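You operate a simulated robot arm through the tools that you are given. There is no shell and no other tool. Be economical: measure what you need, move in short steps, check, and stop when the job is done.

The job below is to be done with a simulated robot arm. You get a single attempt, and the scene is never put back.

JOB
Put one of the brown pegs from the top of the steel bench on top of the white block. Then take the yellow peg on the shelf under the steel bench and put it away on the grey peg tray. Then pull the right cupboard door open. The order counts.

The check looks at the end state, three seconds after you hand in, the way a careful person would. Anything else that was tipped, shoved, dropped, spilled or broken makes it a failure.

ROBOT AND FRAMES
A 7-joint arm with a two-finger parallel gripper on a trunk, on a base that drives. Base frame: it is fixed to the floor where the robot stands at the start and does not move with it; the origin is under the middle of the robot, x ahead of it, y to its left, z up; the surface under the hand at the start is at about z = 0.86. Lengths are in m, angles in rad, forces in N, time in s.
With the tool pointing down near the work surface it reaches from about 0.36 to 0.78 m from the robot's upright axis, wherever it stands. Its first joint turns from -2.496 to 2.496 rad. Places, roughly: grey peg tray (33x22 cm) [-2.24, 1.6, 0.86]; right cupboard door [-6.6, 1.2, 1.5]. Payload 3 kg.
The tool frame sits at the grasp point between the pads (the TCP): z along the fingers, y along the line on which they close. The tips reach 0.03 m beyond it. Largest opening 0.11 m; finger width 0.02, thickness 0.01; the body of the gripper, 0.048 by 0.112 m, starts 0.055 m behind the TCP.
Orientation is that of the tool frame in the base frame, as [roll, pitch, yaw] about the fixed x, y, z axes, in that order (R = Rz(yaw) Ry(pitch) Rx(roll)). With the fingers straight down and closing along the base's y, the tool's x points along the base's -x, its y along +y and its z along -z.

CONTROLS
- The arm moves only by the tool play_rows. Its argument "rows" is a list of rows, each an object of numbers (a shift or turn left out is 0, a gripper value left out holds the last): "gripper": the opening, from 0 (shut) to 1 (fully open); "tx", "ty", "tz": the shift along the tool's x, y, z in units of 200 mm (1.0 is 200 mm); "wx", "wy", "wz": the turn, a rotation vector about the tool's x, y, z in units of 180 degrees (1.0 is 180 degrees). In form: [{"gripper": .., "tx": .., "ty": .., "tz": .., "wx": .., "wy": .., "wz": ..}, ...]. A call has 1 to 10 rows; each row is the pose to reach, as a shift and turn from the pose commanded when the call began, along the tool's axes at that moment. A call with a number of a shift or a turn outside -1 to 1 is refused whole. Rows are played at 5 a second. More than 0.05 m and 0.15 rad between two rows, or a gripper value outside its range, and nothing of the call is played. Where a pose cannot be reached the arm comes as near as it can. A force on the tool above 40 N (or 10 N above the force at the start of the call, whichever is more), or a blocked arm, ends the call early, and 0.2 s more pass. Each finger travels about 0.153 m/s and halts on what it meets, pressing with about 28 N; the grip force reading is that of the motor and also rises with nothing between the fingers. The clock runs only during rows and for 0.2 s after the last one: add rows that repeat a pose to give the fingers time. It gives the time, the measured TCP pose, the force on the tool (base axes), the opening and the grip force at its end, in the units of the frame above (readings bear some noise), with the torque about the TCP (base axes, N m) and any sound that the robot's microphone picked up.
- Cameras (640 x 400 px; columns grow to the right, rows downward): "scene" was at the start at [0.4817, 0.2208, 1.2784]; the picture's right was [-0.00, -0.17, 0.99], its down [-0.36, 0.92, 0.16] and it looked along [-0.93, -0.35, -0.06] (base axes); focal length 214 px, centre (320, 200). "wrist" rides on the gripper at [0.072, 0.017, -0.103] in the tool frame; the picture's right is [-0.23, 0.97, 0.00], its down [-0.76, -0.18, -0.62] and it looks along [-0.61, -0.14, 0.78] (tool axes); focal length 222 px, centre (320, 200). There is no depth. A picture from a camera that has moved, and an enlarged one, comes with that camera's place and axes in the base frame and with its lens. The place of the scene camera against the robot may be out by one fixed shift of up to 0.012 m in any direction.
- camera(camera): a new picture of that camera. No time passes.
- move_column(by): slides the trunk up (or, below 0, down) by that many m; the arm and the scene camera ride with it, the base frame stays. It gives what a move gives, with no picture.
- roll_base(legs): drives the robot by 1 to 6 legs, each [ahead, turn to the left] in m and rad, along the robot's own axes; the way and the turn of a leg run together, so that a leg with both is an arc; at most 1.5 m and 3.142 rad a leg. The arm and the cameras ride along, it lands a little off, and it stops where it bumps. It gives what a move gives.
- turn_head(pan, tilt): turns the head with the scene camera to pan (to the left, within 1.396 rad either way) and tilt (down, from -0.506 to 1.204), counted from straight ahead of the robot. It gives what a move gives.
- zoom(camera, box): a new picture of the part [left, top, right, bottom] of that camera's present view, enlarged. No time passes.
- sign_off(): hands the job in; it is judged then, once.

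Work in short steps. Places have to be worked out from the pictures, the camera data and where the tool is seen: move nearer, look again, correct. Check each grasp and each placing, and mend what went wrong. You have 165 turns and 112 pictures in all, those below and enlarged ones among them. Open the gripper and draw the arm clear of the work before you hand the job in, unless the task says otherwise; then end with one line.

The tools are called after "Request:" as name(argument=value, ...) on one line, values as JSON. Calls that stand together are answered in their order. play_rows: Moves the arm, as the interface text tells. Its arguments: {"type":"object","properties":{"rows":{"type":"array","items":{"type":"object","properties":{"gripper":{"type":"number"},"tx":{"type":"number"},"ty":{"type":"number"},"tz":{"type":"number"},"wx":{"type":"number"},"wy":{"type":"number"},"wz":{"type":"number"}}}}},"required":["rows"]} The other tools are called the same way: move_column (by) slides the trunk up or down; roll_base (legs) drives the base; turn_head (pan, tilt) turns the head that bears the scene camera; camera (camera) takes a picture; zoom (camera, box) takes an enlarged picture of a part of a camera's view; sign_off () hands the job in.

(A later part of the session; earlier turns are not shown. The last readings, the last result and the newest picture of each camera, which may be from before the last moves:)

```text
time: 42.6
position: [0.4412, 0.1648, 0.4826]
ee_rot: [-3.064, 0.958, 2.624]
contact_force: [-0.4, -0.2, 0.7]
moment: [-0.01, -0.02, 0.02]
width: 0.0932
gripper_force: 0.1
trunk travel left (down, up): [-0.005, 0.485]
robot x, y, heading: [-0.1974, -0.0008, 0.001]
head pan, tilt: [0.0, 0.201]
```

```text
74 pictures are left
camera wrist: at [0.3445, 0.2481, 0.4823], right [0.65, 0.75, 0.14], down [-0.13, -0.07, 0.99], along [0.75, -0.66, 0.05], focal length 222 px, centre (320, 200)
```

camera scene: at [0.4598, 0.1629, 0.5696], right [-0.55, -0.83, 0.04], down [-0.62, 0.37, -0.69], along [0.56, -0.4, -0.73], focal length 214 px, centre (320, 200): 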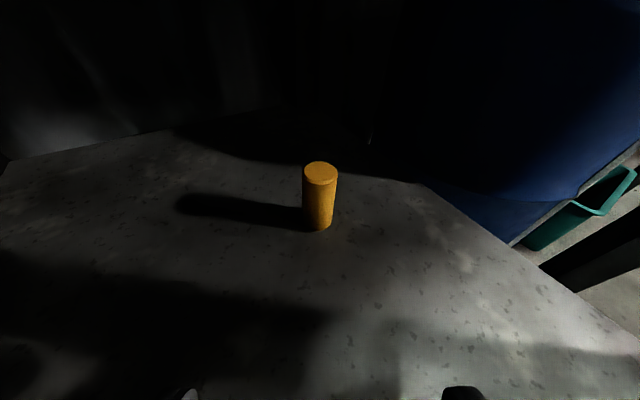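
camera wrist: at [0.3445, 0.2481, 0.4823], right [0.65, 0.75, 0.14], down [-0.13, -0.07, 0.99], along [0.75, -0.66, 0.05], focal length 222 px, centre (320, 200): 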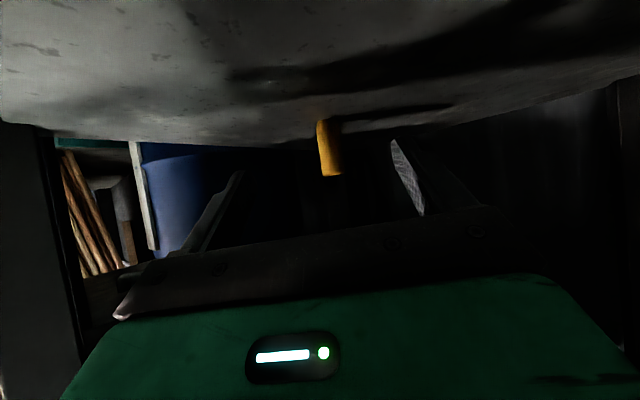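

Two wrist rays give the peg at ≈(0.577, 0.072, 0.431), aligned with the hand. I advance to ~3.5 cm short.

Request:
play_rows(rows=[{"tx": -0.05, "tz": 0.17}, {"tx": -0.1, "tz": 0.33}, {"tx": -0.15, "tz": 0.5}, {"tx": -0.2, "tz": 0.65}, {"tx": -0.2, "tz": 0.65}])

Request:
camera(camera="scene")

Request:
camera(camera="wrist")

```text
time: 43.8
position: [0.5498, 0.0906, 0.44]
ee_rot: [-3.063, 0.957, 2.623]
contact_force: [0.8, -0.3, -1.0]
moment: [0.0, 0.01, 0.01]
width: 0.0932
gripper_force: 0.1
trunk travel left (down, up): [-0.005, 0.485]
robot x, y, heading: [-0.2037, 0.0049, -0.001]
head pan, tilt: [0.0, 0.201]
```

```text
73 pictures are left
camera scene: at [0.5672, 0.0877, 0.5273], right [-0.55, -0.83, 0.05], down [-0.62, 0.37, -0.69], along [0.56, -0.41, -0.72], focal length 214 px, centre (320, 200)
```

scene: 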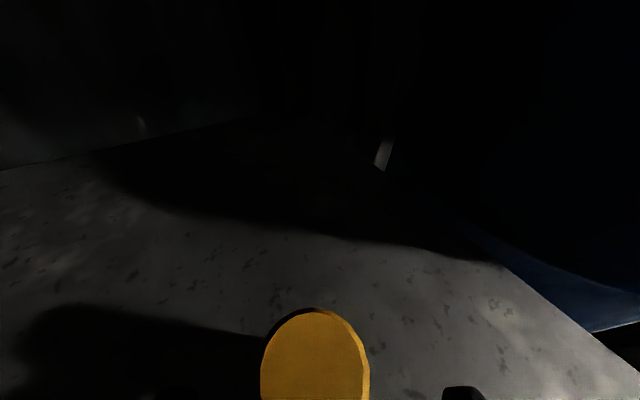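

```text
72 pictures are left
camera wrist: at [0.452, 0.1728, 0.44], right [0.65, 0.75, 0.14], down [-0.13, -0.07, 0.99], along [0.75, -0.66, 0.05], focal length 222 px, centre (320, 200)
```

wrist: 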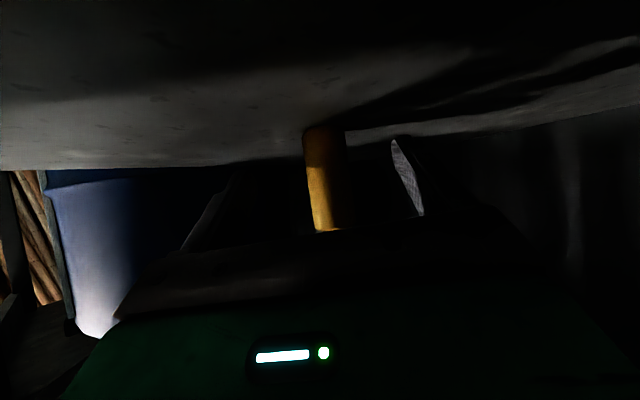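

Peg is ~2.2 cm ahead, centred between the pads. Final advance and close.

Request:
play_rows(rows=[{"tx": -0.03, "tz": 0.05}, {"tx": -0.06, "tz": 0.1}, {"tx": -0.06, "tz": 0.1}, {"tx": -0.06, "tz": 0.1, "gripper": 0.45}, {"tx": -0.06, "tz": 0.1, "gripper": 0.2}, {"tx": -0.06, "tz": 0.1, "gripper": 0.1}, {"tx": -0.06, "tz": 0.1, "gripper": 0.1}, {"tx": -0.06, "tz": 0.1, "gripper": 0.1}])

Request:
camera(camera="wrist")

```text
time: 45.6
position: [0.5687, 0.0765, 0.4373]
ee_rot: [-3.062, 0.96, 2.622]
contact_force: [0.6, 1.0, 2.6]
moment: [0.04, -0.03, 0.01]
width: 0.0286
gripper_force: 28.1
trunk travel left (down, up): [-0.005, 0.485]
robot x, y, heading: [-0.2038, 0.0029, -0.0]
head pan, tilt: [0.0, 0.201]
```

```text
71 pictures are left
camera wrist: at [0.4716, 0.1609, 0.438], right [0.65, 0.75, 0.14], down [-0.13, -0.07, 0.99], along [0.75, -0.66, 0.05], focal length 222 px, centre (320, 200)
```

wrist: 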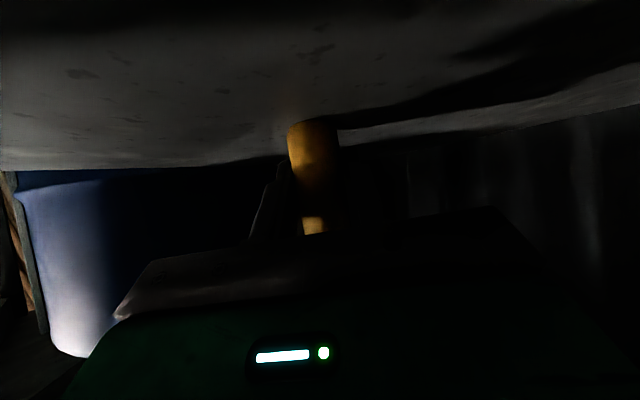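

Gripped (28.6 mm). Lift 3 cm, then retreat back along the way in.

Request:
play_rows(rows=[{"tx": -0.06, "tz": -0.043}, {"tx": -0.123, "tz": -0.086}, {"tx": -0.09, "tz": -0.26}, {"tx": -0.05, "tz": -0.46}, {"tx": -0.01, "tz": -0.68}, {"tx": 0.0, "tz": -0.85}, {"tx": 0.0, "tz": -0.85}])

Request:
camera(camera="wrist")

```text
time: 47.2
position: [0.4556, 0.1592, 0.5356]
ee_rot: [-3.063, 0.957, 2.621]
contact_force: [0.1, 0.3, -0.5]
moment: [-0.01, -0.01, 0.02]
width: 0.0284
gripper_force: 28.1
trunk travel left (down, up): [-0.005, 0.485]
robot x, y, heading: [-0.2018, 0.0073, 0.002]
head pan, tilt: [0.0, 0.201]
```

```text
70 pictures are left
camera wrist: at [0.3579, 0.2425, 0.536], right [0.65, 0.75, 0.14], down [-0.13, -0.07, 0.99], along [0.75, -0.66, 0.05], focal length 222 px, centre (320, 200)
```

wrist: 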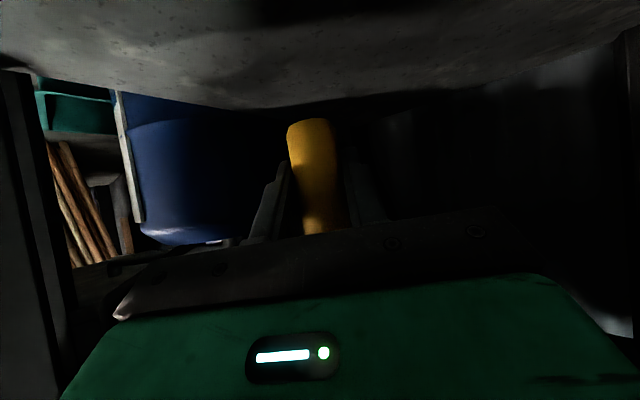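

Peg held. Continue retreating to outside the bench edge.

Request:
play_rows(rows=[{"tx": 0.1, "ty": -0.016, "tz": -0.19}, {"tx": 0.2, "ty": -0.032, "tz": -0.38}, {"tx": 0.3, "ty": -0.05, "tz": -0.58}, {"tx": 0.395, "ty": -0.065, "tz": -0.776}, {"tx": 0.45, "ty": -0.08, "tz": -0.95}, {"tx": 0.45, "ty": -0.08, "tz": -0.95}])

Request:
camera(camera="scene")

```text
time: 48.6
position: [0.2739, 0.26, 0.5722]
ee_rot: [-3.063, 0.959, 2.624]
contact_force: [-0.2, -0.3, -0.2]
moment: [0.0, 0.0, 0.03]
width: 0.0283
gripper_force: 28.4
trunk travel left (down, up): [-0.005, 0.485]
robot x, y, heading: [-0.203, 0.0053, 0.0]
head pan, tilt: [0.0, 0.201]
```

```text
69 pictures are left
camera scene: at [0.2914, 0.2578, 0.6587], right [-0.55, -0.83, 0.04], down [-0.62, 0.37, -0.69], along [0.56, -0.4, -0.73], focal length 214 px, centre (320, 200)
```

scene: 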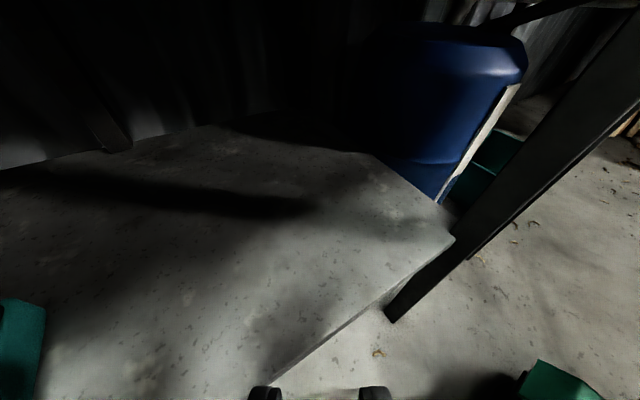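

Pull back a further 10 cm so everything clears the bench edge.

Request:
play_rows(rows=[{"tx": 0.1, "ty": -0.02, "tz": -0.24}, {"tx": 0.21, "ty": -0.04, "tz": -0.476}, {"tx": 0.21, "ty": -0.04, "tz": -0.476}])

Request:
turn_head(pan=0, tilt=-0.3)

Request:
camera(camera="scene")

```text
refused: row 1 steps farther than a row can; nothing moved
```

```text
time: 49.6
position: [0.2727, 0.2595, 0.5724]
ee_rot: [-3.062, 0.958, 2.622]
contact_force: [0.2, 0.8, -0.5]
moment: [0.01, -0.07, 0.03]
width: 0.028
gripper_force: 27.7
trunk travel left (down, up): [-0.005, 0.485]
robot x, y, heading: [-0.2027, 0.0076, -0.001]
head pan, tilt: [0.0, -0.3]
```

```text
68 pictures are left
camera scene: at [0.3039, 0.252, 0.703], right [-0.55, -0.83, 0.04], down [-0.28, 0.13, -0.95], along [0.79, -0.53, -0.31], focal length 214 px, centre (320, 200)
```

scene: 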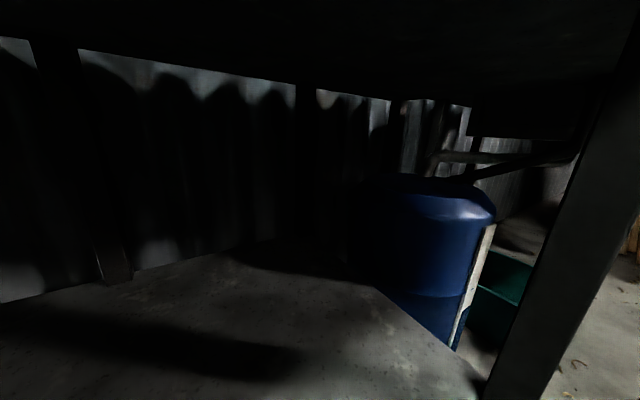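

Step was slightly too large; repeat with three smaller rows.

Request:
play_rows(rows=[{"tx": 0.07, "ty": -0.013, "tz": -0.16}, {"tx": 0.14, "ty": -0.026, "tz": -0.32}, {"tx": 0.21, "ty": -0.04, "tz": -0.476}, {"tx": 0.21, "ty": -0.04, "tz": -0.476}])

Request:
camera(camera="scene")

```text
time: 50.6
position: [0.1853, 0.3096, 0.592]
ee_rot: [-3.064, 0.959, 2.624]
contact_force: [0.4, -0.1, -1.1]
moment: [0.0, 0.03, -0.02]
width: 0.0283
gripper_force: 28.0
trunk travel left (down, up): [-0.005, 0.485]
robot x, y, heading: [-0.2041, 0.0043, 0.002]
head pan, tilt: [0.0, -0.3]
```

```text
67 pictures are left
camera scene: at [0.2164, 0.3019, 0.7234], right [-0.55, -0.83, 0.04], down [-0.28, 0.13, -0.95], along [0.79, -0.53, -0.31], focal length 214 px, centre (320, 200)
```

scene: 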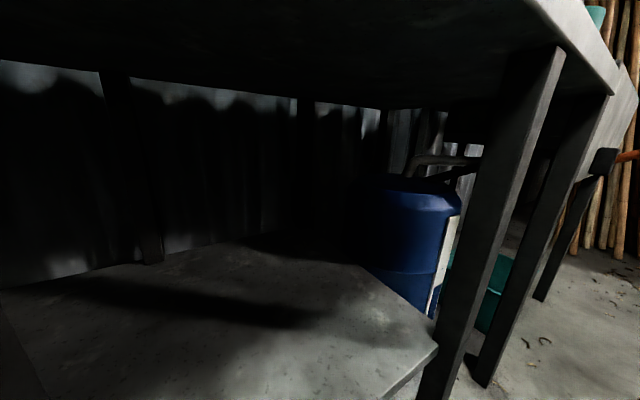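

Clear of the bench. Raise the trunk to carrying height.

Request:
move_column(by=0.45)

Request:
turn_head(pan=1.39, tilt=0.1)

Request:
camera(camera="scene")

```text
refused: 0.45 is not a number from -0.4 to 0.4
```

```text
time: 52.1
position: [0.1871, 0.3095, 0.5918]
ee_rot: [-3.062, 0.958, 2.624]
contact_force: [0.2, -0.3, -0.3]
moment: [-0.05, 0.0, -0.07]
width: 0.0283
gripper_force: 27.8
trunk travel left (down, up): [-0.005, 0.485]
robot x, y, heading: [-0.2015, 0.0031, -0.006]
head pan, tilt: [1.389, 0.099]
```

```text
66 pictures are left
camera scene: at [0.2075, 0.4164, 0.7266], right [0.56, -0.61, -0.56], down [-0.56, 0.21, -0.8], along [0.61, 0.76, -0.23], focal length 214 px, centre (320, 200)
```

scene: 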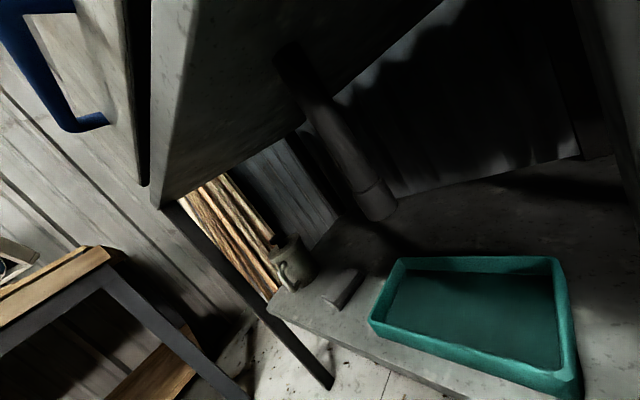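

Return head to centre, then raise 0.4.

Request:
turn_head(pan=0, tilt=0.2)

Request:
move_column(by=0.4)

Request:
turn_head(pan=1.39, tilt=0.1)

Request:
camera(camera="scene")

```text
time: 53.6
position: [0.1845, 0.31, 0.5923]
ee_rot: [-3.065, 0.958, 2.624]
contact_force: [0.2, 0.0, -0.6]
moment: [-0.02, 0.03, -0.01]
width: 0.0281
gripper_force: 28.2
trunk travel left (down, up): [-0.005, 0.485]
robot x, y, heading: [-0.1986, 0.0054, 0.003]
head pan, tilt: [0.0, 0.201]
```

```text
time: 57.5
position: [0.1873, 0.3094, 0.992]
ee_rot: [-3.063, 0.958, 2.623]
contact_force: [0.1, 0.0, -0.4]
moment: [0.0, 0.0, 0.02]
width: 0.0283
gripper_force: 28.0
trunk travel left (down, up): [-0.405, 0.085]
robot x, y, heading: [-0.2021, 0.0083, -0.004]
head pan, tilt: [0.0, 0.201]
```

```text
time: 59.0
position: [0.1859, 0.3099, 0.9927]
ee_rot: [-3.064, 0.956, 2.622]
contact_force: [-0.6, -0.5, 0.2]
moment: [0.01, -0.02, 0.0]
width: 0.0281
gripper_force: 28.2
trunk travel left (down, up): [-0.405, 0.085]
robot x, y, heading: [-0.2028, 0.0012, 0.0]
head pan, tilt: [1.389, 0.099]
```

```text
65 pictures are left
camera scene: at [0.2076, 0.4164, 1.1266], right [0.56, -0.61, -0.56], down [-0.56, 0.21, -0.8], along [0.61, 0.76, -0.23], focal length 214 px, centre (320, 200)
```

scene: 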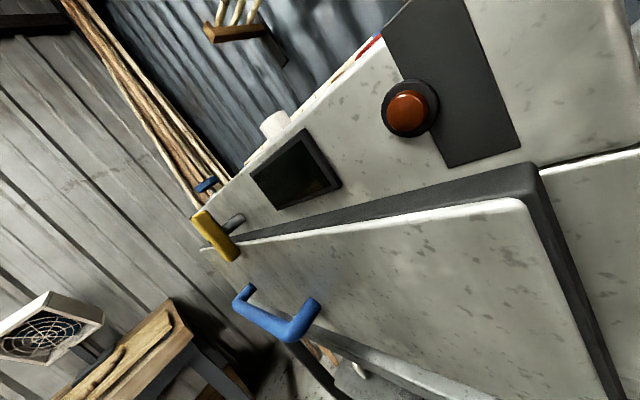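

The machine on the left has its own door, not ours. Centre the head, turn left and drive out into the aisle (y≈0.7), then face back along -x.

Request:
turn_head(pan=0, tilt=0)

Request:
roll_base(legs=[[0, 2.0]])

Request:
camera(camera="scene")

```text
time: 60.5
position: [0.1866, 0.3098, 0.9919]
ee_rot: [-3.064, 0.958, 2.625]
contact_force: [0.3, -0.5, -1.1]
moment: [-0.01, 0.0, -0.04]
width: 0.0279
gripper_force: 28.7
trunk travel left (down, up): [-0.405, 0.085]
robot x, y, heading: [-0.2018, 0.0017, -0.001]
head pan, tilt: [0.0, 0.0]
```

```text
time: 65.9
position: [-0.6423, 0.2213, 0.9911]
ee_rot: [-3.065, 0.957, -1.649]
contact_force: [0.0, -0.2, 0.2]
moment: [0.01, 0.02, -0.01]
width: 0.0281
gripper_force: 28.1
trunk travel left (down, up): [-0.405, 0.085]
robot x, y, heading: [-0.1714, 0.0183, 2.009]
head pan, tilt: [0.0, 0.0]
```

```text
64 pictures are left
camera scene: at [-0.6457, 0.2588, 1.0961], right [0.99, -0.14, 0.04], down [-0.04, -0.57, -0.82], along [0.14, 0.81, -0.57], focal length 214 px, centre (320, 200)
```

scene: 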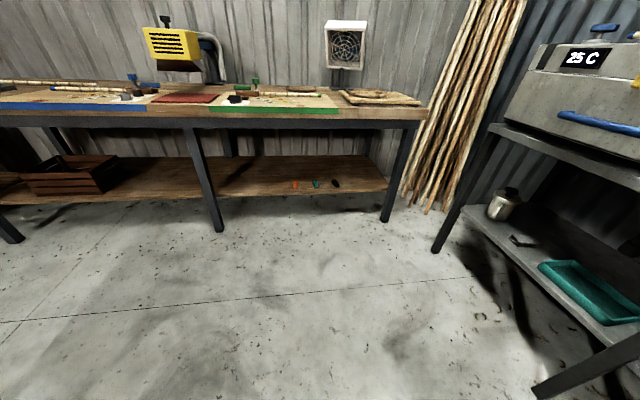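

Floor to the workbench is clear. Drive 0.72 m ahead, then turn to face -x.

Request:
roll_base(legs=[[0.72, 0], [0, 1.13]])

Request:
turn_head(pan=-0.9, tilt=0)

Request:
camera(camera="scene")

```text
time: 72.7
position: [-0.8622, 0.3288, 0.992]
ee_rot: [-3.064, 0.957, -0.519]
contact_force: [0.5, -0.1, -0.2]
moment: [-0.01, 0.01, 0.0]
width: 0.0283
gripper_force: 28.1
trunk travel left (down, up): [-0.405, 0.085]
robot x, y, heading: [-0.4752, 0.6956, 3.138]
head pan, tilt: [0.0, 0.0]
```

```text
time: 73.9
position: [-0.8627, 0.3298, 0.9931]
ee_rot: [-3.063, 0.959, -0.519]
contact_force: [0.3, 0.8, 0.6]
moment: [-0.01, 0.01, 0.01]
width: 0.0278
gripper_force: 28.8
trunk travel left (down, up): [-0.405, 0.085]
robot x, y, heading: [-0.4715, 0.6942, 3.135]
head pan, tilt: [-0.901, 0.0]
```

```text
63 pictures are left
camera scene: at [-0.8316, 0.3901, 1.1198], right [0.87, 0.15, 0.48], down [0.5, -0.28, -0.82], along [0.01, 0.95, -0.32], focal length 214 px, centre (320, 200)
```

scene: 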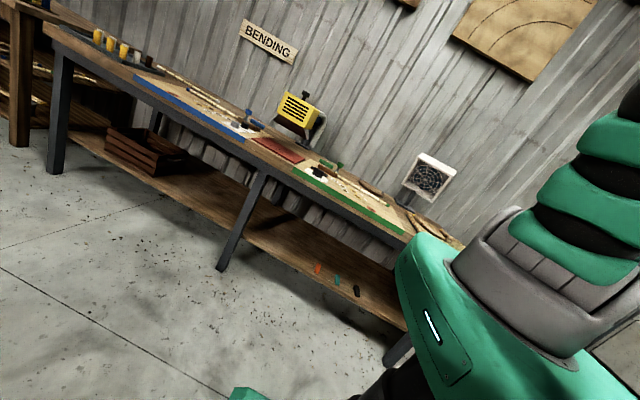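

The far left end of the workbench holds the peg tray with yellow pegs. Zoom in on it.

Request:
zoom(camera="scene", box=[0, 0, 200, 125])

Request:
turn_head(pan=0.9, tilt=0)

Request:
camera(camera="scene")

```text
3.20 times, centred on (100, 62) of scene
camera zoom: at [-0.8316, 0.3901, 1.1198], right [0.87, 0.15, 0.48], down [0.5, -0.28, -0.82], along [0.01, 0.95, -0.32], focal length 686 px, centre (1024, 640)
```

zoom: 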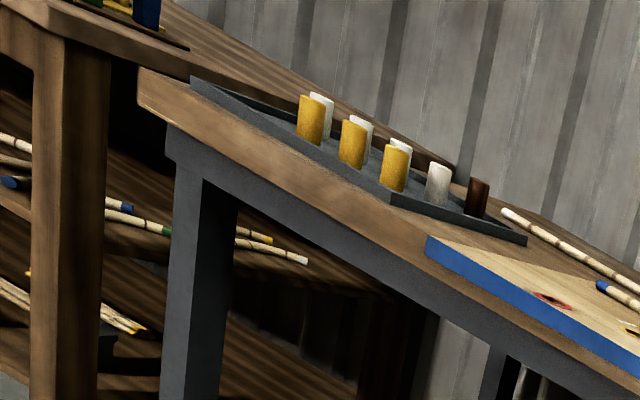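

```text
time: 75.7
position: [-0.8627, 0.3282, 0.993]
ee_rot: [-3.062, 0.958, -0.519]
contact_force: [0.4, 0.6, 0.1]
moment: [0.01, 0.02, -0.03]
width: 0.0279
gripper_force: 27.6
trunk travel left (down, up): [-0.405, 0.085]
robot x, y, heading: [-0.476, 0.6933, 3.135]
head pan, tilt: [0.901, 0.0]
```

```text
61 pictures are left
camera scene: at [-0.909, 0.2723, 1.1134], right [-0.18, 0.89, -0.42], down [0.5, -0.28, -0.82], along [-0.85, -0.36, -0.39], focal length 214 px, centre (320, 200)
```

scene: 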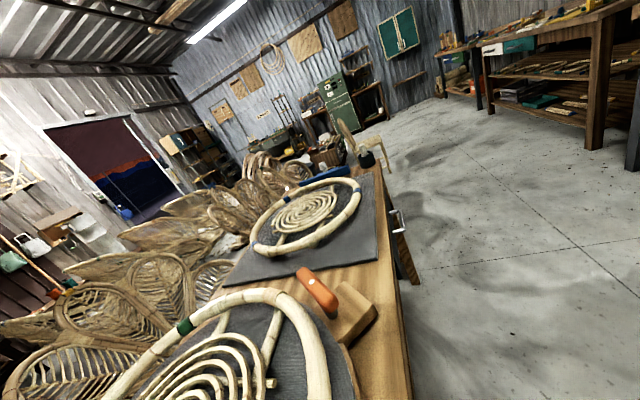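

Tray is at the workbench's far end: rows of yellow, white and brown pegs; the green cupboard with doors is on the far wall. Drive along the aisle to beside the tray.

Request:
turn_head(pan=0, tilt=0)

Request:
roll_base(legs=[[1.45, 0], [0, -1.2]])

Request:
camera(camera="scene")

```text
time: 76.9
position: [-0.8633, 0.3287, 0.9923]
ee_rot: [-3.062, 0.958, -0.518]
contact_force: [-0.6, -0.1, 0.1]
moment: [0.0, 0.0, -0.02]
width: 0.0283
gripper_force: 28.1
trunk travel left (down, up): [-0.405, 0.085]
robot x, y, heading: [-0.4736, 0.6903, 3.13]
head pan, tilt: [0.0, 0.0]
```

```text
time: 87.2
position: [-2.4201, 0.9787, 0.9933]
ee_rot: [-3.065, 0.959, -1.747]
contact_force: [0.0, -0.3, 0.6]
moment: [-0.01, 0.02, -0.03]
width: 0.0282
gripper_force: 28.5
trunk travel left (down, up): [-0.405, 0.085]
robot x, y, heading: [-1.9754, 0.7302, 1.91]
head pan, tilt: [0.0, 0.0]
```

```text
60 pictures are left
camera scene: at [-2.4203, 1.0171, 1.0971], right [0.97, -0.24, 0.04], down [-0.1, -0.57, -0.82], along [0.22, 0.79, -0.57], focal length 214 px, centre (320, 200)
```

scene: 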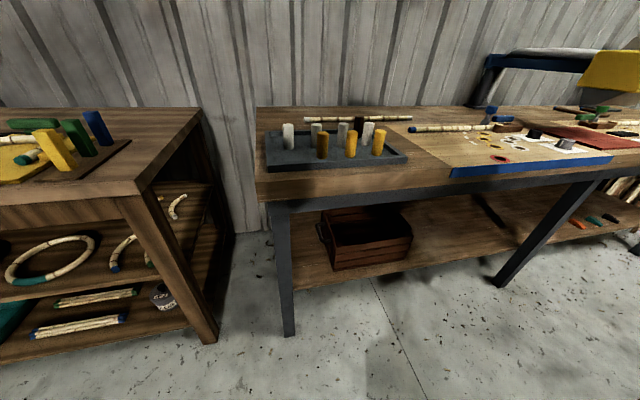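

Request:
zoom(camera="scene", box=[240, 90, 440, 215])

```text
3.20 times, centred on (340, 152) of scene
camera zoom: at [-2.4203, 1.0171, 1.0971], right [0.97, -0.24, 0.04], down [-0.1, -0.57, -0.82], along [0.22, 0.79, -0.57], focal length 686 px, centre (256, 352)
```

zoom: 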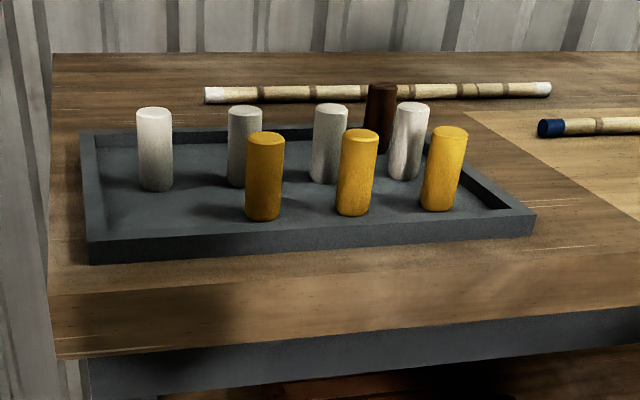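

The tray has rows: front row yellow (3, with an empty place at front-left), middle white, back brown. The empty yellow slot is ≈(-2.357, 1.54). I turn so the hand points straight at +y and drive closer.

Request:
roll_base(legs=[[0, 0.27], [0.25, 0]])

Request:
camera(camera="scene")

Request:
camera(camera="wrist")

```text
time: 90.0
position: [-2.6143, 1.0548, 0.9925]
ee_rot: [-3.064, 0.956, -1.476]
contact_force: [0.1, -0.7, -0.3]
moment: [0.03, 0.02, 0.02]
width: 0.028
gripper_force: 28.5
trunk travel left (down, up): [-0.405, 0.085]
robot x, y, heading: [-2.124, 0.9301, 2.18]
head pan, tilt: [0.0, 0.0]
```

```text
58 pictures are left
camera scene: at [-2.6224, 1.0908, 1.0977], right [1.0, 0.03, 0.04], down [0.06, -0.57, -0.82], along [0.0, 0.82, -0.57], focal length 214 px, centre (320, 200)
```

scene: 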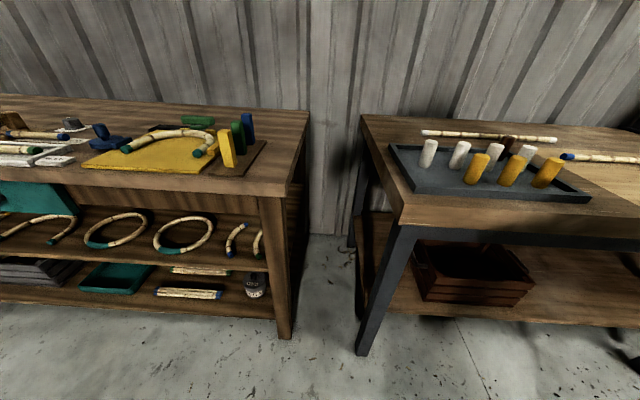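

```text
57 pictures are left
camera wrist: at [-2.6271, 0.927, 0.9935], right [-0.98, 0.1, 0.14], down [0.14, -0.07, 0.99], along [0.11, 0.99, 0.05], focal length 222 px, centre (320, 200)
```

wrist: 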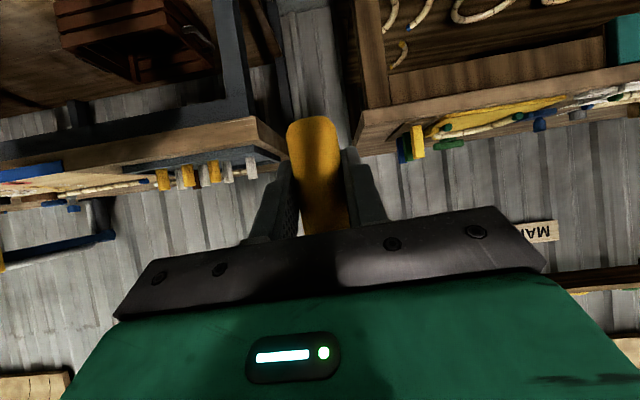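

Hand points straight to +y, peg vertical. Move halfway toward the pre-place pose in front of the slot.

Request:
play_rows(rows=[{"tx": -0.088, "ty": -0.133, "tz": 0.119}, {"tx": -0.177, "ty": -0.267, "tz": 0.238}, {"tx": -0.266, "ty": -0.4, "tz": 0.357}, {"tx": -0.354, "ty": -0.534, "tz": 0.476}, {"tx": -0.443, "ty": -0.667, "tz": 0.595}])

Request:
play_rows(rows=[{"tx": -0.088, "ty": -0.133, "tz": 0.119}, {"tx": -0.177, "ty": -0.267, "tz": 0.238}, {"tx": -0.266, "ty": -0.4, "tz": 0.357}, {"tx": -0.354, "ty": -0.534, "tz": 0.476}, {"tx": -0.4, "ty": -0.667, "tz": 0.53}, {"tx": -0.4, "ty": -0.667, "tz": 0.53}])

Request:
camera(camera="scene")

Request:
camera(camera="wrist")

```text
time: 91.2
position: [-2.4869, 1.2069, 1.0015]
ee_rot: [-3.064, 0.957, -1.473]
contact_force: [0.2, 0.2, -0.2]
moment: [0.02, -0.04, -0.02]
width: 0.0282
gripper_force: 27.9
trunk travel left (down, up): [-0.405, 0.085]
robot x, y, heading: [-2.1227, 0.9296, 2.18]
head pan, tilt: [0.0, 0.0]
```

```text
time: 92.6
position: [-2.4469, 1.3274, 1.027]
ee_rot: [-3.059, 0.958, -1.475]
contact_force: [0.0, 0.3, -1.0]
moment: [-0.04, -0.02, 0.0]
width: 0.0282
gripper_force: 27.8
out of reach, approached as far as the arm can: row 1, 2, 3, 4, 5, 6
trunk travel left (down, up): [-0.405, 0.085]
robot x, y, heading: [-2.1203, 0.9299, 2.176]
head pan, tilt: [0.0, 0.0]
```

```text
56 pictures are left
camera scene: at [-2.4554, 1.3645, 1.1318], right [1.0, 0.03, 0.05], down [0.06, -0.57, -0.82], along [0.0, 0.82, -0.57], focal length 214 px, centre (320, 200)
```

scene: 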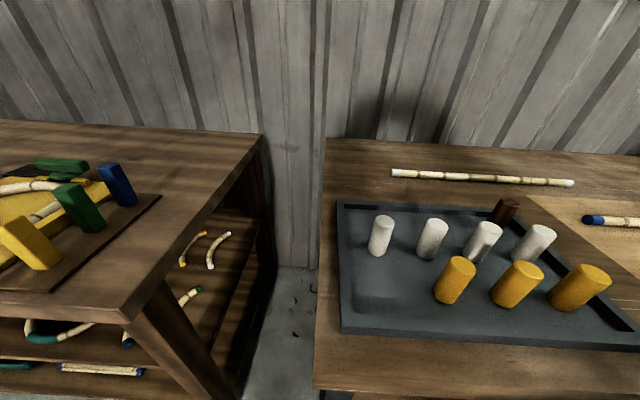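

```text
55 pictures are left
camera wrist: at [-2.4601, 1.2007, 1.0274], right [-0.99, 0.1, 0.14], down [0.13, -0.07, 0.99], along [0.11, 0.99, 0.06], focal length 222 px, centre (320, 200)
```

wrist: 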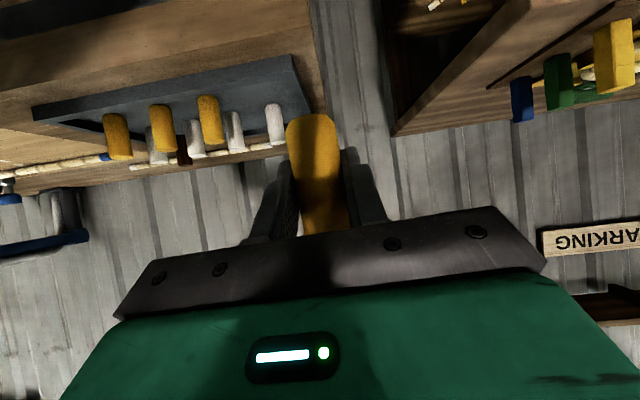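

Blocked because the wrist would be too close to the column. Slot re-estimated at (-2.355, 1.537). Back the base off 0.1 m, then move the arm to pre-place.

Request:
roll_base(legs=[[-0.1, 0]])

Request:
play_rows(rows=[{"ty": -0.04, "tx": -0.1, "tz": 0.17}, {"ty": -0.09, "tx": -0.2, "tz": 0.34}, {"ty": -0.14, "tx": -0.3, "tz": 0.52}, {"ty": -0.18, "tx": -0.33, "tz": 0.7}, {"ty": -0.18, "tx": -0.33, "tz": 0.7}])

Request:
camera(camera="scene")

Request:
camera(camera="wrist")

```text
time: 93.7
position: [-2.3894, 1.2449, 1.0277]
ee_rot: [-3.063, 0.959, -1.475]
contact_force: [-0.2, 0.7, -1.0]
moment: [0.02, 0.0, 0.0]
width: 0.028
gripper_force: 28.3
trunk travel left (down, up): [-0.405, 0.085]
robot x, y, heading: [-2.0638, 0.8459, 2.18]
head pan, tilt: [0.0, 0.0]
```

```text
time: 94.9
position: [-2.3536, 1.4007, 1.006]
ee_rot: [-3.059, 0.958, -1.473]
contact_force: [0.4, 1.2, 0.4]
moment: [-0.03, 0.01, -0.02]
width: 0.0282
gripper_force: 27.9
trunk travel left (down, up): [-0.405, 0.085]
robot x, y, heading: [-2.0682, 0.8454, 2.18]
head pan, tilt: [0.0, 0.0]
```

```text
54 pictures are left
camera scene: at [-2.363, 1.4366, 1.1093], right [1.0, 0.03, 0.05], down [0.06, -0.57, -0.82], along [0.0, 0.82, -0.57], focal length 214 px, centre (320, 200)
```

scene: 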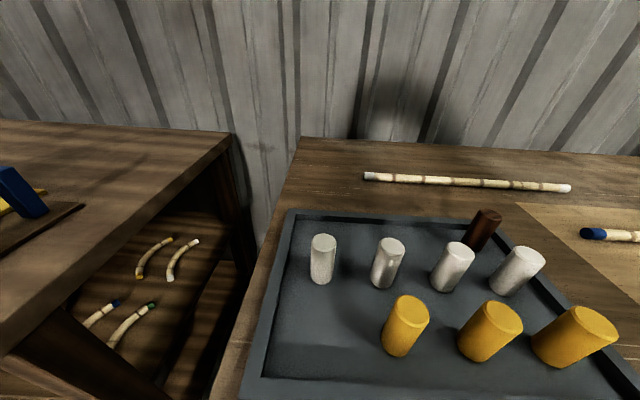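

```text
53 pictures are left
camera wrist: at [-2.3674, 1.2728, 1.005], right [-0.99, 0.1, 0.14], down [0.13, -0.07, 0.99], along [0.11, 0.99, 0.06], focal length 222 px, centre (320, 200)
```

wrist: 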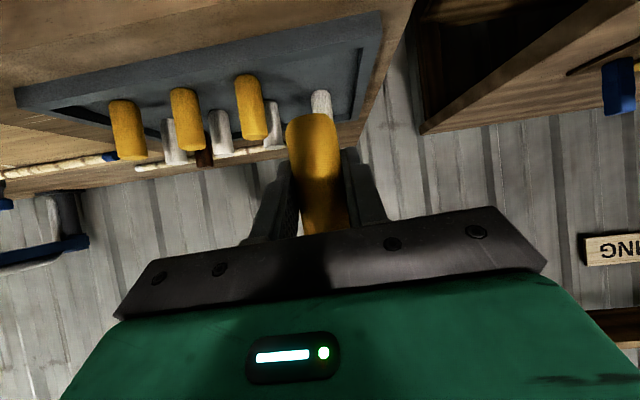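

Everything consistent. Move forward over the slot at safe height.

Request:
play_rows(rows=[{"tx": -0.08, "tz": 0.15}, {"tx": -0.16, "tz": 0.3}, {"tx": -0.24, "ty": -0.005, "tz": 0.45}, {"tx": -0.32, "ty": -0.01, "tz": 0.594}, {"tx": -0.32, "ty": -0.01, "tz": 0.594}])

Request:
camera(camera="wrist")

Request:
turn_head(pan=0, tilt=0.6)

Request:
camera(camera="scene")

```text
time: 96.1
position: [-2.3594, 1.5337, 0.9868]
ee_rot: [-3.06, 0.958, -1.472]
contact_force: [-0.2, 0.6, -0.3]
moment: [-0.03, -0.03, -0.04]
width: 0.028
gripper_force: 28.4
trunk travel left (down, up): [-0.405, 0.085]
robot x, y, heading: [-2.0645, 0.8441, 2.177]
head pan, tilt: [0.0, 0.0]
```

```text
52 pictures are left
camera wrist: at [-2.373, 1.4053, 0.9879], right [-0.99, 0.1, 0.14], down [0.13, -0.07, 0.99], along [0.11, 0.99, 0.05], focal length 222 px, centre (320, 200)
```

wrist: 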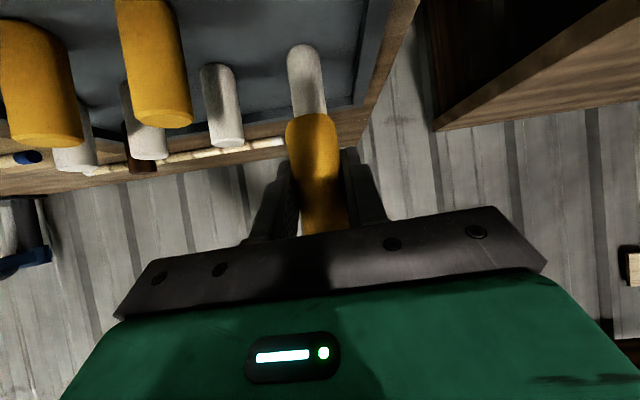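

```text
time: 97.1
position: [-2.3607, 1.5317, 0.9883]
ee_rot: [-3.061, 0.958, -1.47]
contact_force: [0.8, 0.0, -0.5]
moment: [0.02, -0.02, 0.01]
width: 0.0281
gripper_force: 27.8
trunk travel left (down, up): [-0.405, 0.085]
robot x, y, heading: [-2.0655, 0.8458, 2.178]
head pan, tilt: [0.0, 0.6]
```

```text
51 pictures are left
camera scene: at [-2.3654, 1.5359, 1.0481], right [1.0, 0.03, 0.05], down [0.05, -0.93, -0.35], along [0.03, 0.35, -0.93], focal length 214 px, centre (320, 200)
```

scene: 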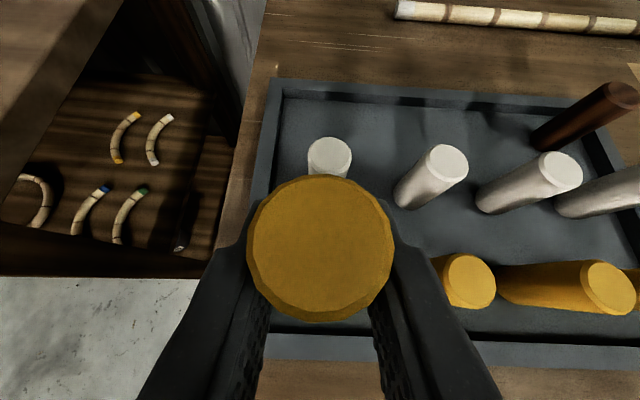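

Position over the slot looks right. Lower 6 cm straight down and check.

Request:
play_rows(rows=[{"ty": -0.012, "tx": 0.08, "tz": 0.057}, {"ty": -0.012, "tx": 0.163, "tz": 0.115}, {"ty": -0.012, "tx": 0.245, "tz": 0.1725}, {"ty": -0.012, "tx": 0.245, "tz": 0.1725}])

Request:
camera(camera="wrist")

```text
time: 98.1
position: [-2.3542, 1.5333, 0.9277]
ee_rot: [-3.061, 0.958, -1.472]
contact_force: [0.1, 0.0, -1.0]
moment: [0.02, 0.02, 0.03]
width: 0.0281
gripper_force: 27.9
trunk travel left (down, up): [-0.405, 0.085]
robot x, y, heading: [-2.0644, 0.8469, 2.175]
head pan, tilt: [0.0, 0.6]
```

```text
50 pictures are left
camera wrist: at [-2.3664, 1.4059, 0.9269], right [-0.99, 0.1, 0.14], down [0.13, -0.07, 0.99], along [0.11, 0.99, 0.06], focal length 222 px, centre (320, 200)
```

wrist: 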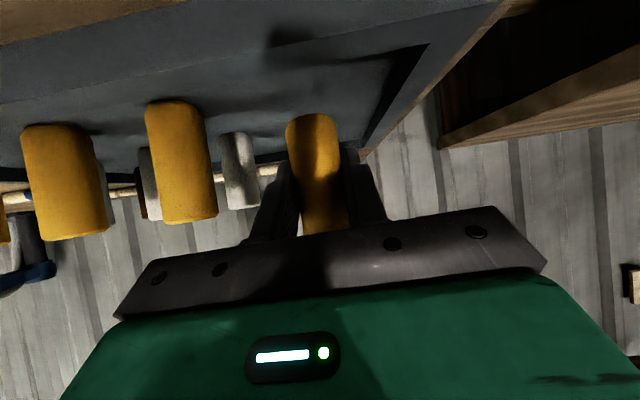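

About 1.7 cm left. Lower in small steps to contact.

Request:
play_rows(rows=[{"tx": 0.037, "tz": 0.026}, {"tx": 0.053, "tz": 0.037}, {"tx": 0.065, "tz": 0.046}, {"tx": 0.073, "tz": 0.052}, {"tx": 0.073, "tz": 0.052}])

Request:
camera(camera="wrist")

```text
time: 99.3
position: [-2.3517, 1.5334, 0.9107]
ee_rot: [-3.062, 0.957, -1.471]
contact_force: [-1.0, 0.4, 0.6]
moment: [0.01, 0.01, 0.0]
width: 0.028
gripper_force: 28.4
trunk travel left (down, up): [-0.405, 0.085]
robot x, y, heading: [-2.0646, 0.8467, 2.178]
head pan, tilt: [0.0, 0.6]
```

```text
49 pictures are left
camera wrist: at [-2.3659, 1.4051, 0.9095], right [-0.99, 0.1, 0.14], down [0.13, -0.07, 0.99], along [0.11, 0.99, 0.05], focal length 222 px, centre (320, 200)
```

wrist: 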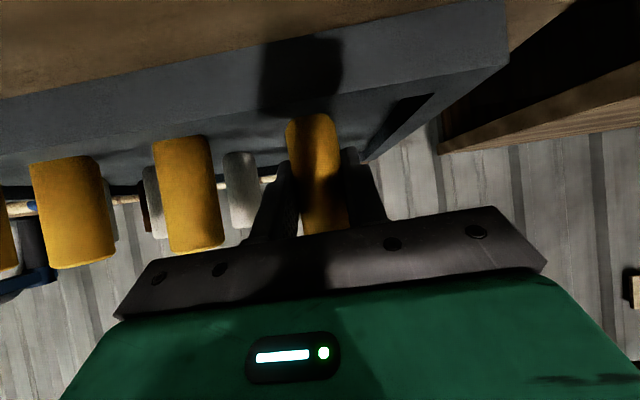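

Nearly touching. Continue 1–2 mm steps until a force shows.

Request:
play_rows(rows=[{"tx": 0.008, "tz": 0.006}, {"tx": 0.014, "tz": 0.01}, {"tx": 0.02, "tz": 0.014}, {"tx": 0.02, "tz": 0.014}])

```text
time: 100.3
position: [-2.353, 1.5315, 0.9075]
ee_rot: [-3.062, 0.964, -1.476]
contact_force: [2.4, 4.2, 23.9]
moment: [0.3, 0.11, -0.04]
width: 0.0281
gripper_force: 27.6
trunk travel left (down, up): [-0.405, 0.085]
robot x, y, heading: [-2.0626, 0.8433, 2.176]
head pan, tilt: [0.0, 0.6]
```

Contact (24 N). Ease up 1 mm and open moderately.

Request:
play_rows(rows=[{"tx": -0.006, "tz": -0.004}, {"tx": -0.006, "tz": -0.004, "gripper": 0.35}, {"tx": -0.006, "tz": -0.004, "gripper": 0.5}, {"tx": -0.006, "tz": -0.004, "gripper": 0.55}, {"tx": -0.006, "tz": -0.004, "gripper": 0.55}])

Request:
camera(camera="scene")

Request:
camera(camera="wrist")

```text
time: 101.5
position: [-2.3533, 1.5321, 0.9062]
ee_rot: [-3.061, 0.956, -1.474]
contact_force: [-0.2, -0.6, 0.1]
moment: [0.02, 0.0, -0.02]
width: 0.0605
gripper_force: 0.1
trunk travel left (down, up): [-0.405, 0.085]
robot x, y, heading: [-2.0671, 0.8441, 2.175]
head pan, tilt: [0.0, 0.6]
```

```text
48 pictures are left
camera scene: at [-2.3582, 1.5363, 0.9659], right [1.0, 0.03, 0.05], down [0.05, -0.94, -0.35], along [0.03, 0.35, -0.94], focal length 214 px, centre (320, 200)
```

scene: 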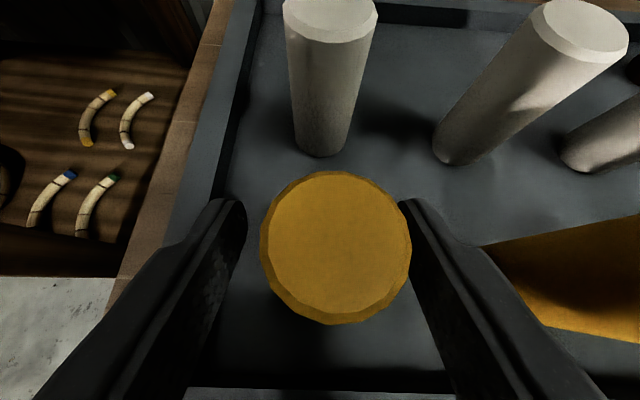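

```text
47 pictures are left
camera wrist: at [-2.3658, 1.4053, 0.9059], right [-0.99, 0.1, 0.14], down [0.13, -0.07, 0.99], along [0.11, 0.99, 0.05], focal length 222 px, centre (320, 200)
```

wrist: 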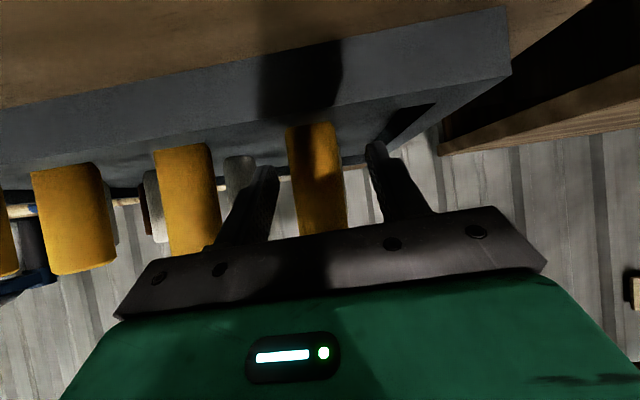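

Peg stands free in line with the other yellow ones. Withdraw backwards along the fingers and check.

Request:
play_rows(rows=[{"tz": -0.2}, {"tz": -0.4}, {"tz": -0.6}, {"tz": -0.8}, {"tz": -0.8}])

Request:
turn_head(pan=0, tilt=0.2)

Request:
camera(camera="scene")

```text
time: 102.7
position: [-2.354, 1.4034, 0.9996]
ee_rot: [-3.062, 0.959, -1.473]
contact_force: [-0.2, 0.6, 0.9]
moment: [-0.02, 0.04, -0.02]
width: 0.0604
gripper_force: 0.1
trunk travel left (down, up): [-0.405, 0.085]
robot x, y, heading: [-2.0634, 0.8423, 2.173]
head pan, tilt: [0.0, 0.6]
```

```text
time: 103.6
position: [-2.354, 1.403, 1.0004]
ee_rot: [-3.061, 0.958, -1.474]
contact_force: [0.4, -0.1, -0.3]
moment: [0.0, 0.01, -0.02]
width: 0.0604
gripper_force: 0.1
trunk travel left (down, up): [-0.405, 0.085]
robot x, y, heading: [-2.0591, 0.844, 2.184]
head pan, tilt: [0.0, 0.201]
```

```text
46 pictures are left
camera scene: at [-2.3608, 1.4318, 1.0865], right [1.0, 0.03, 0.05], down [0.06, -0.72, -0.69], along [0.01, 0.69, -0.72], focal length 214 px, centre (320, 200)
```

scene: 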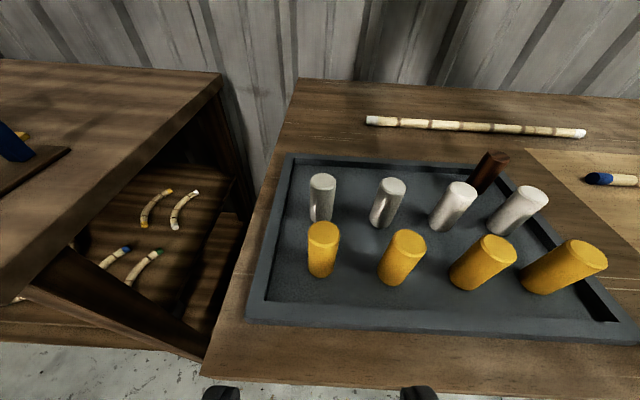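

Yellow peg is in place in its row; nothing disturbed. Now back off from the bench, turn to face the far wall, and look ahead.

Request:
roll_base(legs=[[-0.28, 0], [0, 0.96]])

Request:
turn_head(pan=0.6, tilt=-0.4)

Request:
camera(camera="scene")

```text
time: 108.2
position: [-2.528, 0.7, 1.0005]
ee_rot: [-3.056, 0.96, -0.519]
contact_force: [0.6, -0.3, 0.1]
moment: [0.08, 0.01, -0.02]
width: 0.0606
gripper_force: 0.0
trunk travel left (down, up): [-0.405, 0.085]
robot x, y, heading: [-1.9025, 0.6547, 3.127]
head pan, tilt: [0.0, 0.201]
stopped in leg 2: the robot was blocked; the commanded pose is now the measured one
```

```text
time: 109.2
position: [-2.5288, 0.7027, 0.9995]
ee_rot: [-3.059, 0.961, -0.521]
contact_force: [-1.0, 0.0, 0.4]
moment: [0.05, 0.05, -0.03]
width: 0.0603
gripper_force: 0.0
trunk travel left (down, up): [-0.405, 0.085]
robot x, y, heading: [-1.9076, 0.6552, 3.128]
head pan, tilt: [0.6, -0.4]
```

```text
45 pictures are left
camera scene: at [-2.5787, 0.6823, 1.1465], right [0.08, 0.96, -0.28], down [0.12, -0.29, -0.95], along [-0.99, 0.04, -0.14], focal length 214 px, centre (320, 200)
```

scene: 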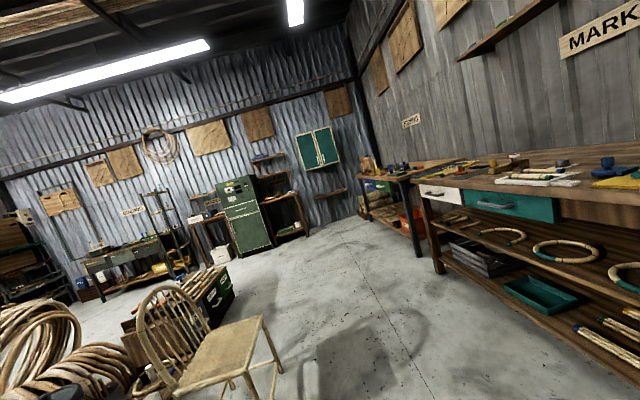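

The turn ended a hair early: something blocked. I look to the left side to see what is close before driving.

Request:
turn_head(pan=1.39, tilt=0.6)

Request:
camera(camera="scene")

```text
time: 110.4
position: [-2.5288, 0.7033, 1.0004]
ee_rot: [-3.061, 0.961, -0.52]
contact_force: [-0.9, 0.0, 0.1]
moment: [0.0, -0.01, -0.04]
width: 0.0605
gripper_force: 0.1
trunk travel left (down, up): [-0.405, 0.085]
robot x, y, heading: [-1.9049, 0.6552, 3.134]
head pan, tilt: [1.389, 0.6]
```

```text
44 pictures are left
camera scene: at [-2.5304, 0.598, 1.0976], right [-0.56, 0.62, -0.55], down [0.79, 0.18, -0.59], along [-0.27, -0.77, -0.59], focal length 214 px, centre (320, 200)
```

scene: 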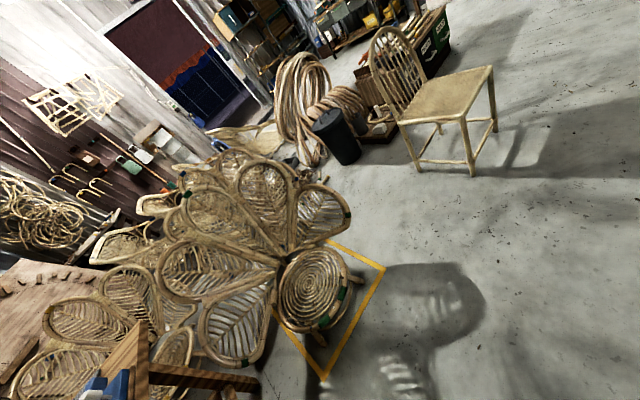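

Nothing near the front; the wooden chair reaches y≈0.2, aisle clear at y>0.35. Drive forward 0.3 m and check that it moves freely.

Request:
turn_head(pan=0.6, tilt=-0.4)

Request:
roll_base(legs=[[0.3, 0]])

```text
time: 111.7
position: [-2.5286, 0.7026, 1.0006]
ee_rot: [-3.062, 0.96, -0.521]
contact_force: [-0.3, 0.4, -0.3]
moment: [-0.01, 0.0, 0.0]
width: 0.0606
gripper_force: 0.1
trunk travel left (down, up): [-0.405, 0.085]
robot x, y, heading: [-1.9058, 0.6545, 3.131]
head pan, tilt: [0.6, -0.4]
```

```text
time: 113.7
position: [-2.8287, 0.706, 1.001]
ee_rot: [-3.061, 0.96, -0.522]
contact_force: [1.0, -0.3, -0.2]
moment: [-0.03, 0.02, 0.02]
width: 0.0605
gripper_force: 0.1
trunk travel left (down, up): [-0.405, 0.085]
robot x, y, heading: [-2.2054, 0.6603, 3.131]
head pan, tilt: [0.6, -0.4]
```

Moves freely. Cupboard estimated at x≈-6.6, y 0.8–1.43, z 1.15–1.8, seam at y≈1.1. Drive on ~2.3 m with slight right heading.

Request:
roll_base(legs=[[0, -0.08], [1.3, 0], [1.0, 0.0]])

Request:
camera(camera="scene")

```text
time: 125.5
position: [-5.1197, 0.938, 1.0012]
ee_rot: [-3.062, 0.96, -0.581]
contact_force: [0.0, 0.5, -0.6]
moment: [0.01, -0.04, 0.01]
width: 0.0605
gripper_force: 0.0
trunk travel left (down, up): [-0.405, 0.085]
robot x, y, heading: [-4.5001, 0.8577, 3.069]
head pan, tilt: [0.6, -0.4]
```

```text
43 pictures are left
camera scene: at [-5.1713, 0.9209, 1.1472], right [0.14, 0.95, -0.28], down [0.11, -0.3, -0.95], along [-0.99, 0.1, -0.14], focal length 214 px, centre (320, 200)
```

scene: 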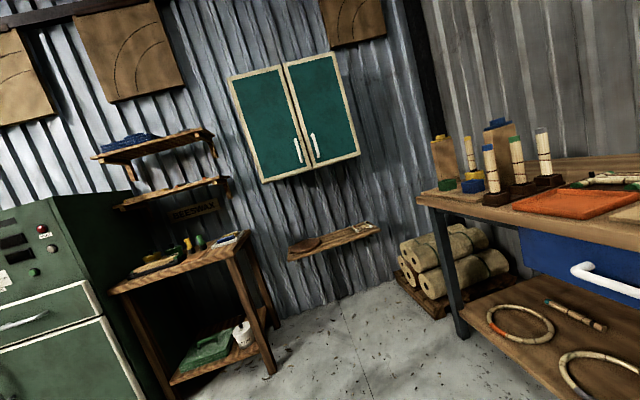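

Request:
zoom(camera="scene", box=[220, 40, 380, 140])

Request:
zoom(camera="scene", box=[260, 110, 380, 185])

```text
4.00 times, centred on (300, 90) of scene
camera zoom: at [-5.1713, 0.9209, 1.1472], right [0.14, 0.95, -0.28], down [0.11, -0.3, -0.95], along [-0.99, 0.1, -0.14], focal length 858 px, centre (400, 640)
```

zoom: 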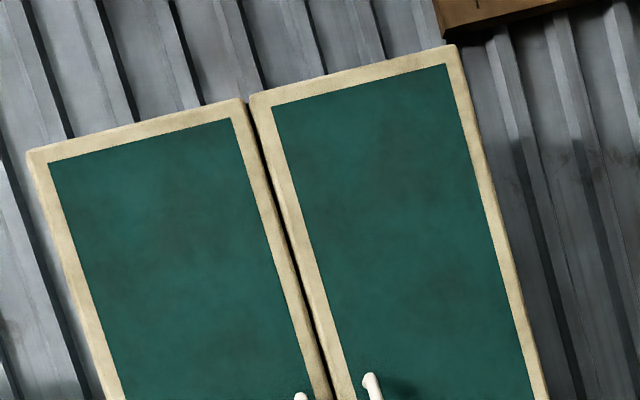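

```text
5.33 times, centred on (320, 148) of scene
camera zoom: at [-5.1713, 0.9209, 1.1472], right [0.14, 0.95, -0.28], down [0.11, -0.3, -0.95], along [-0.99, 0.1, -0.14], focal length 1144 px, centre (320, 480)
```

zoom: 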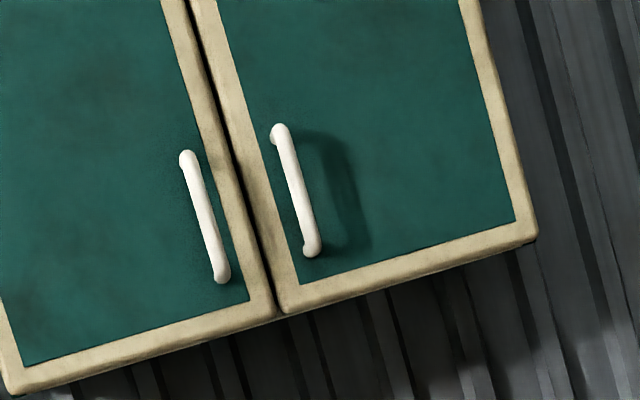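

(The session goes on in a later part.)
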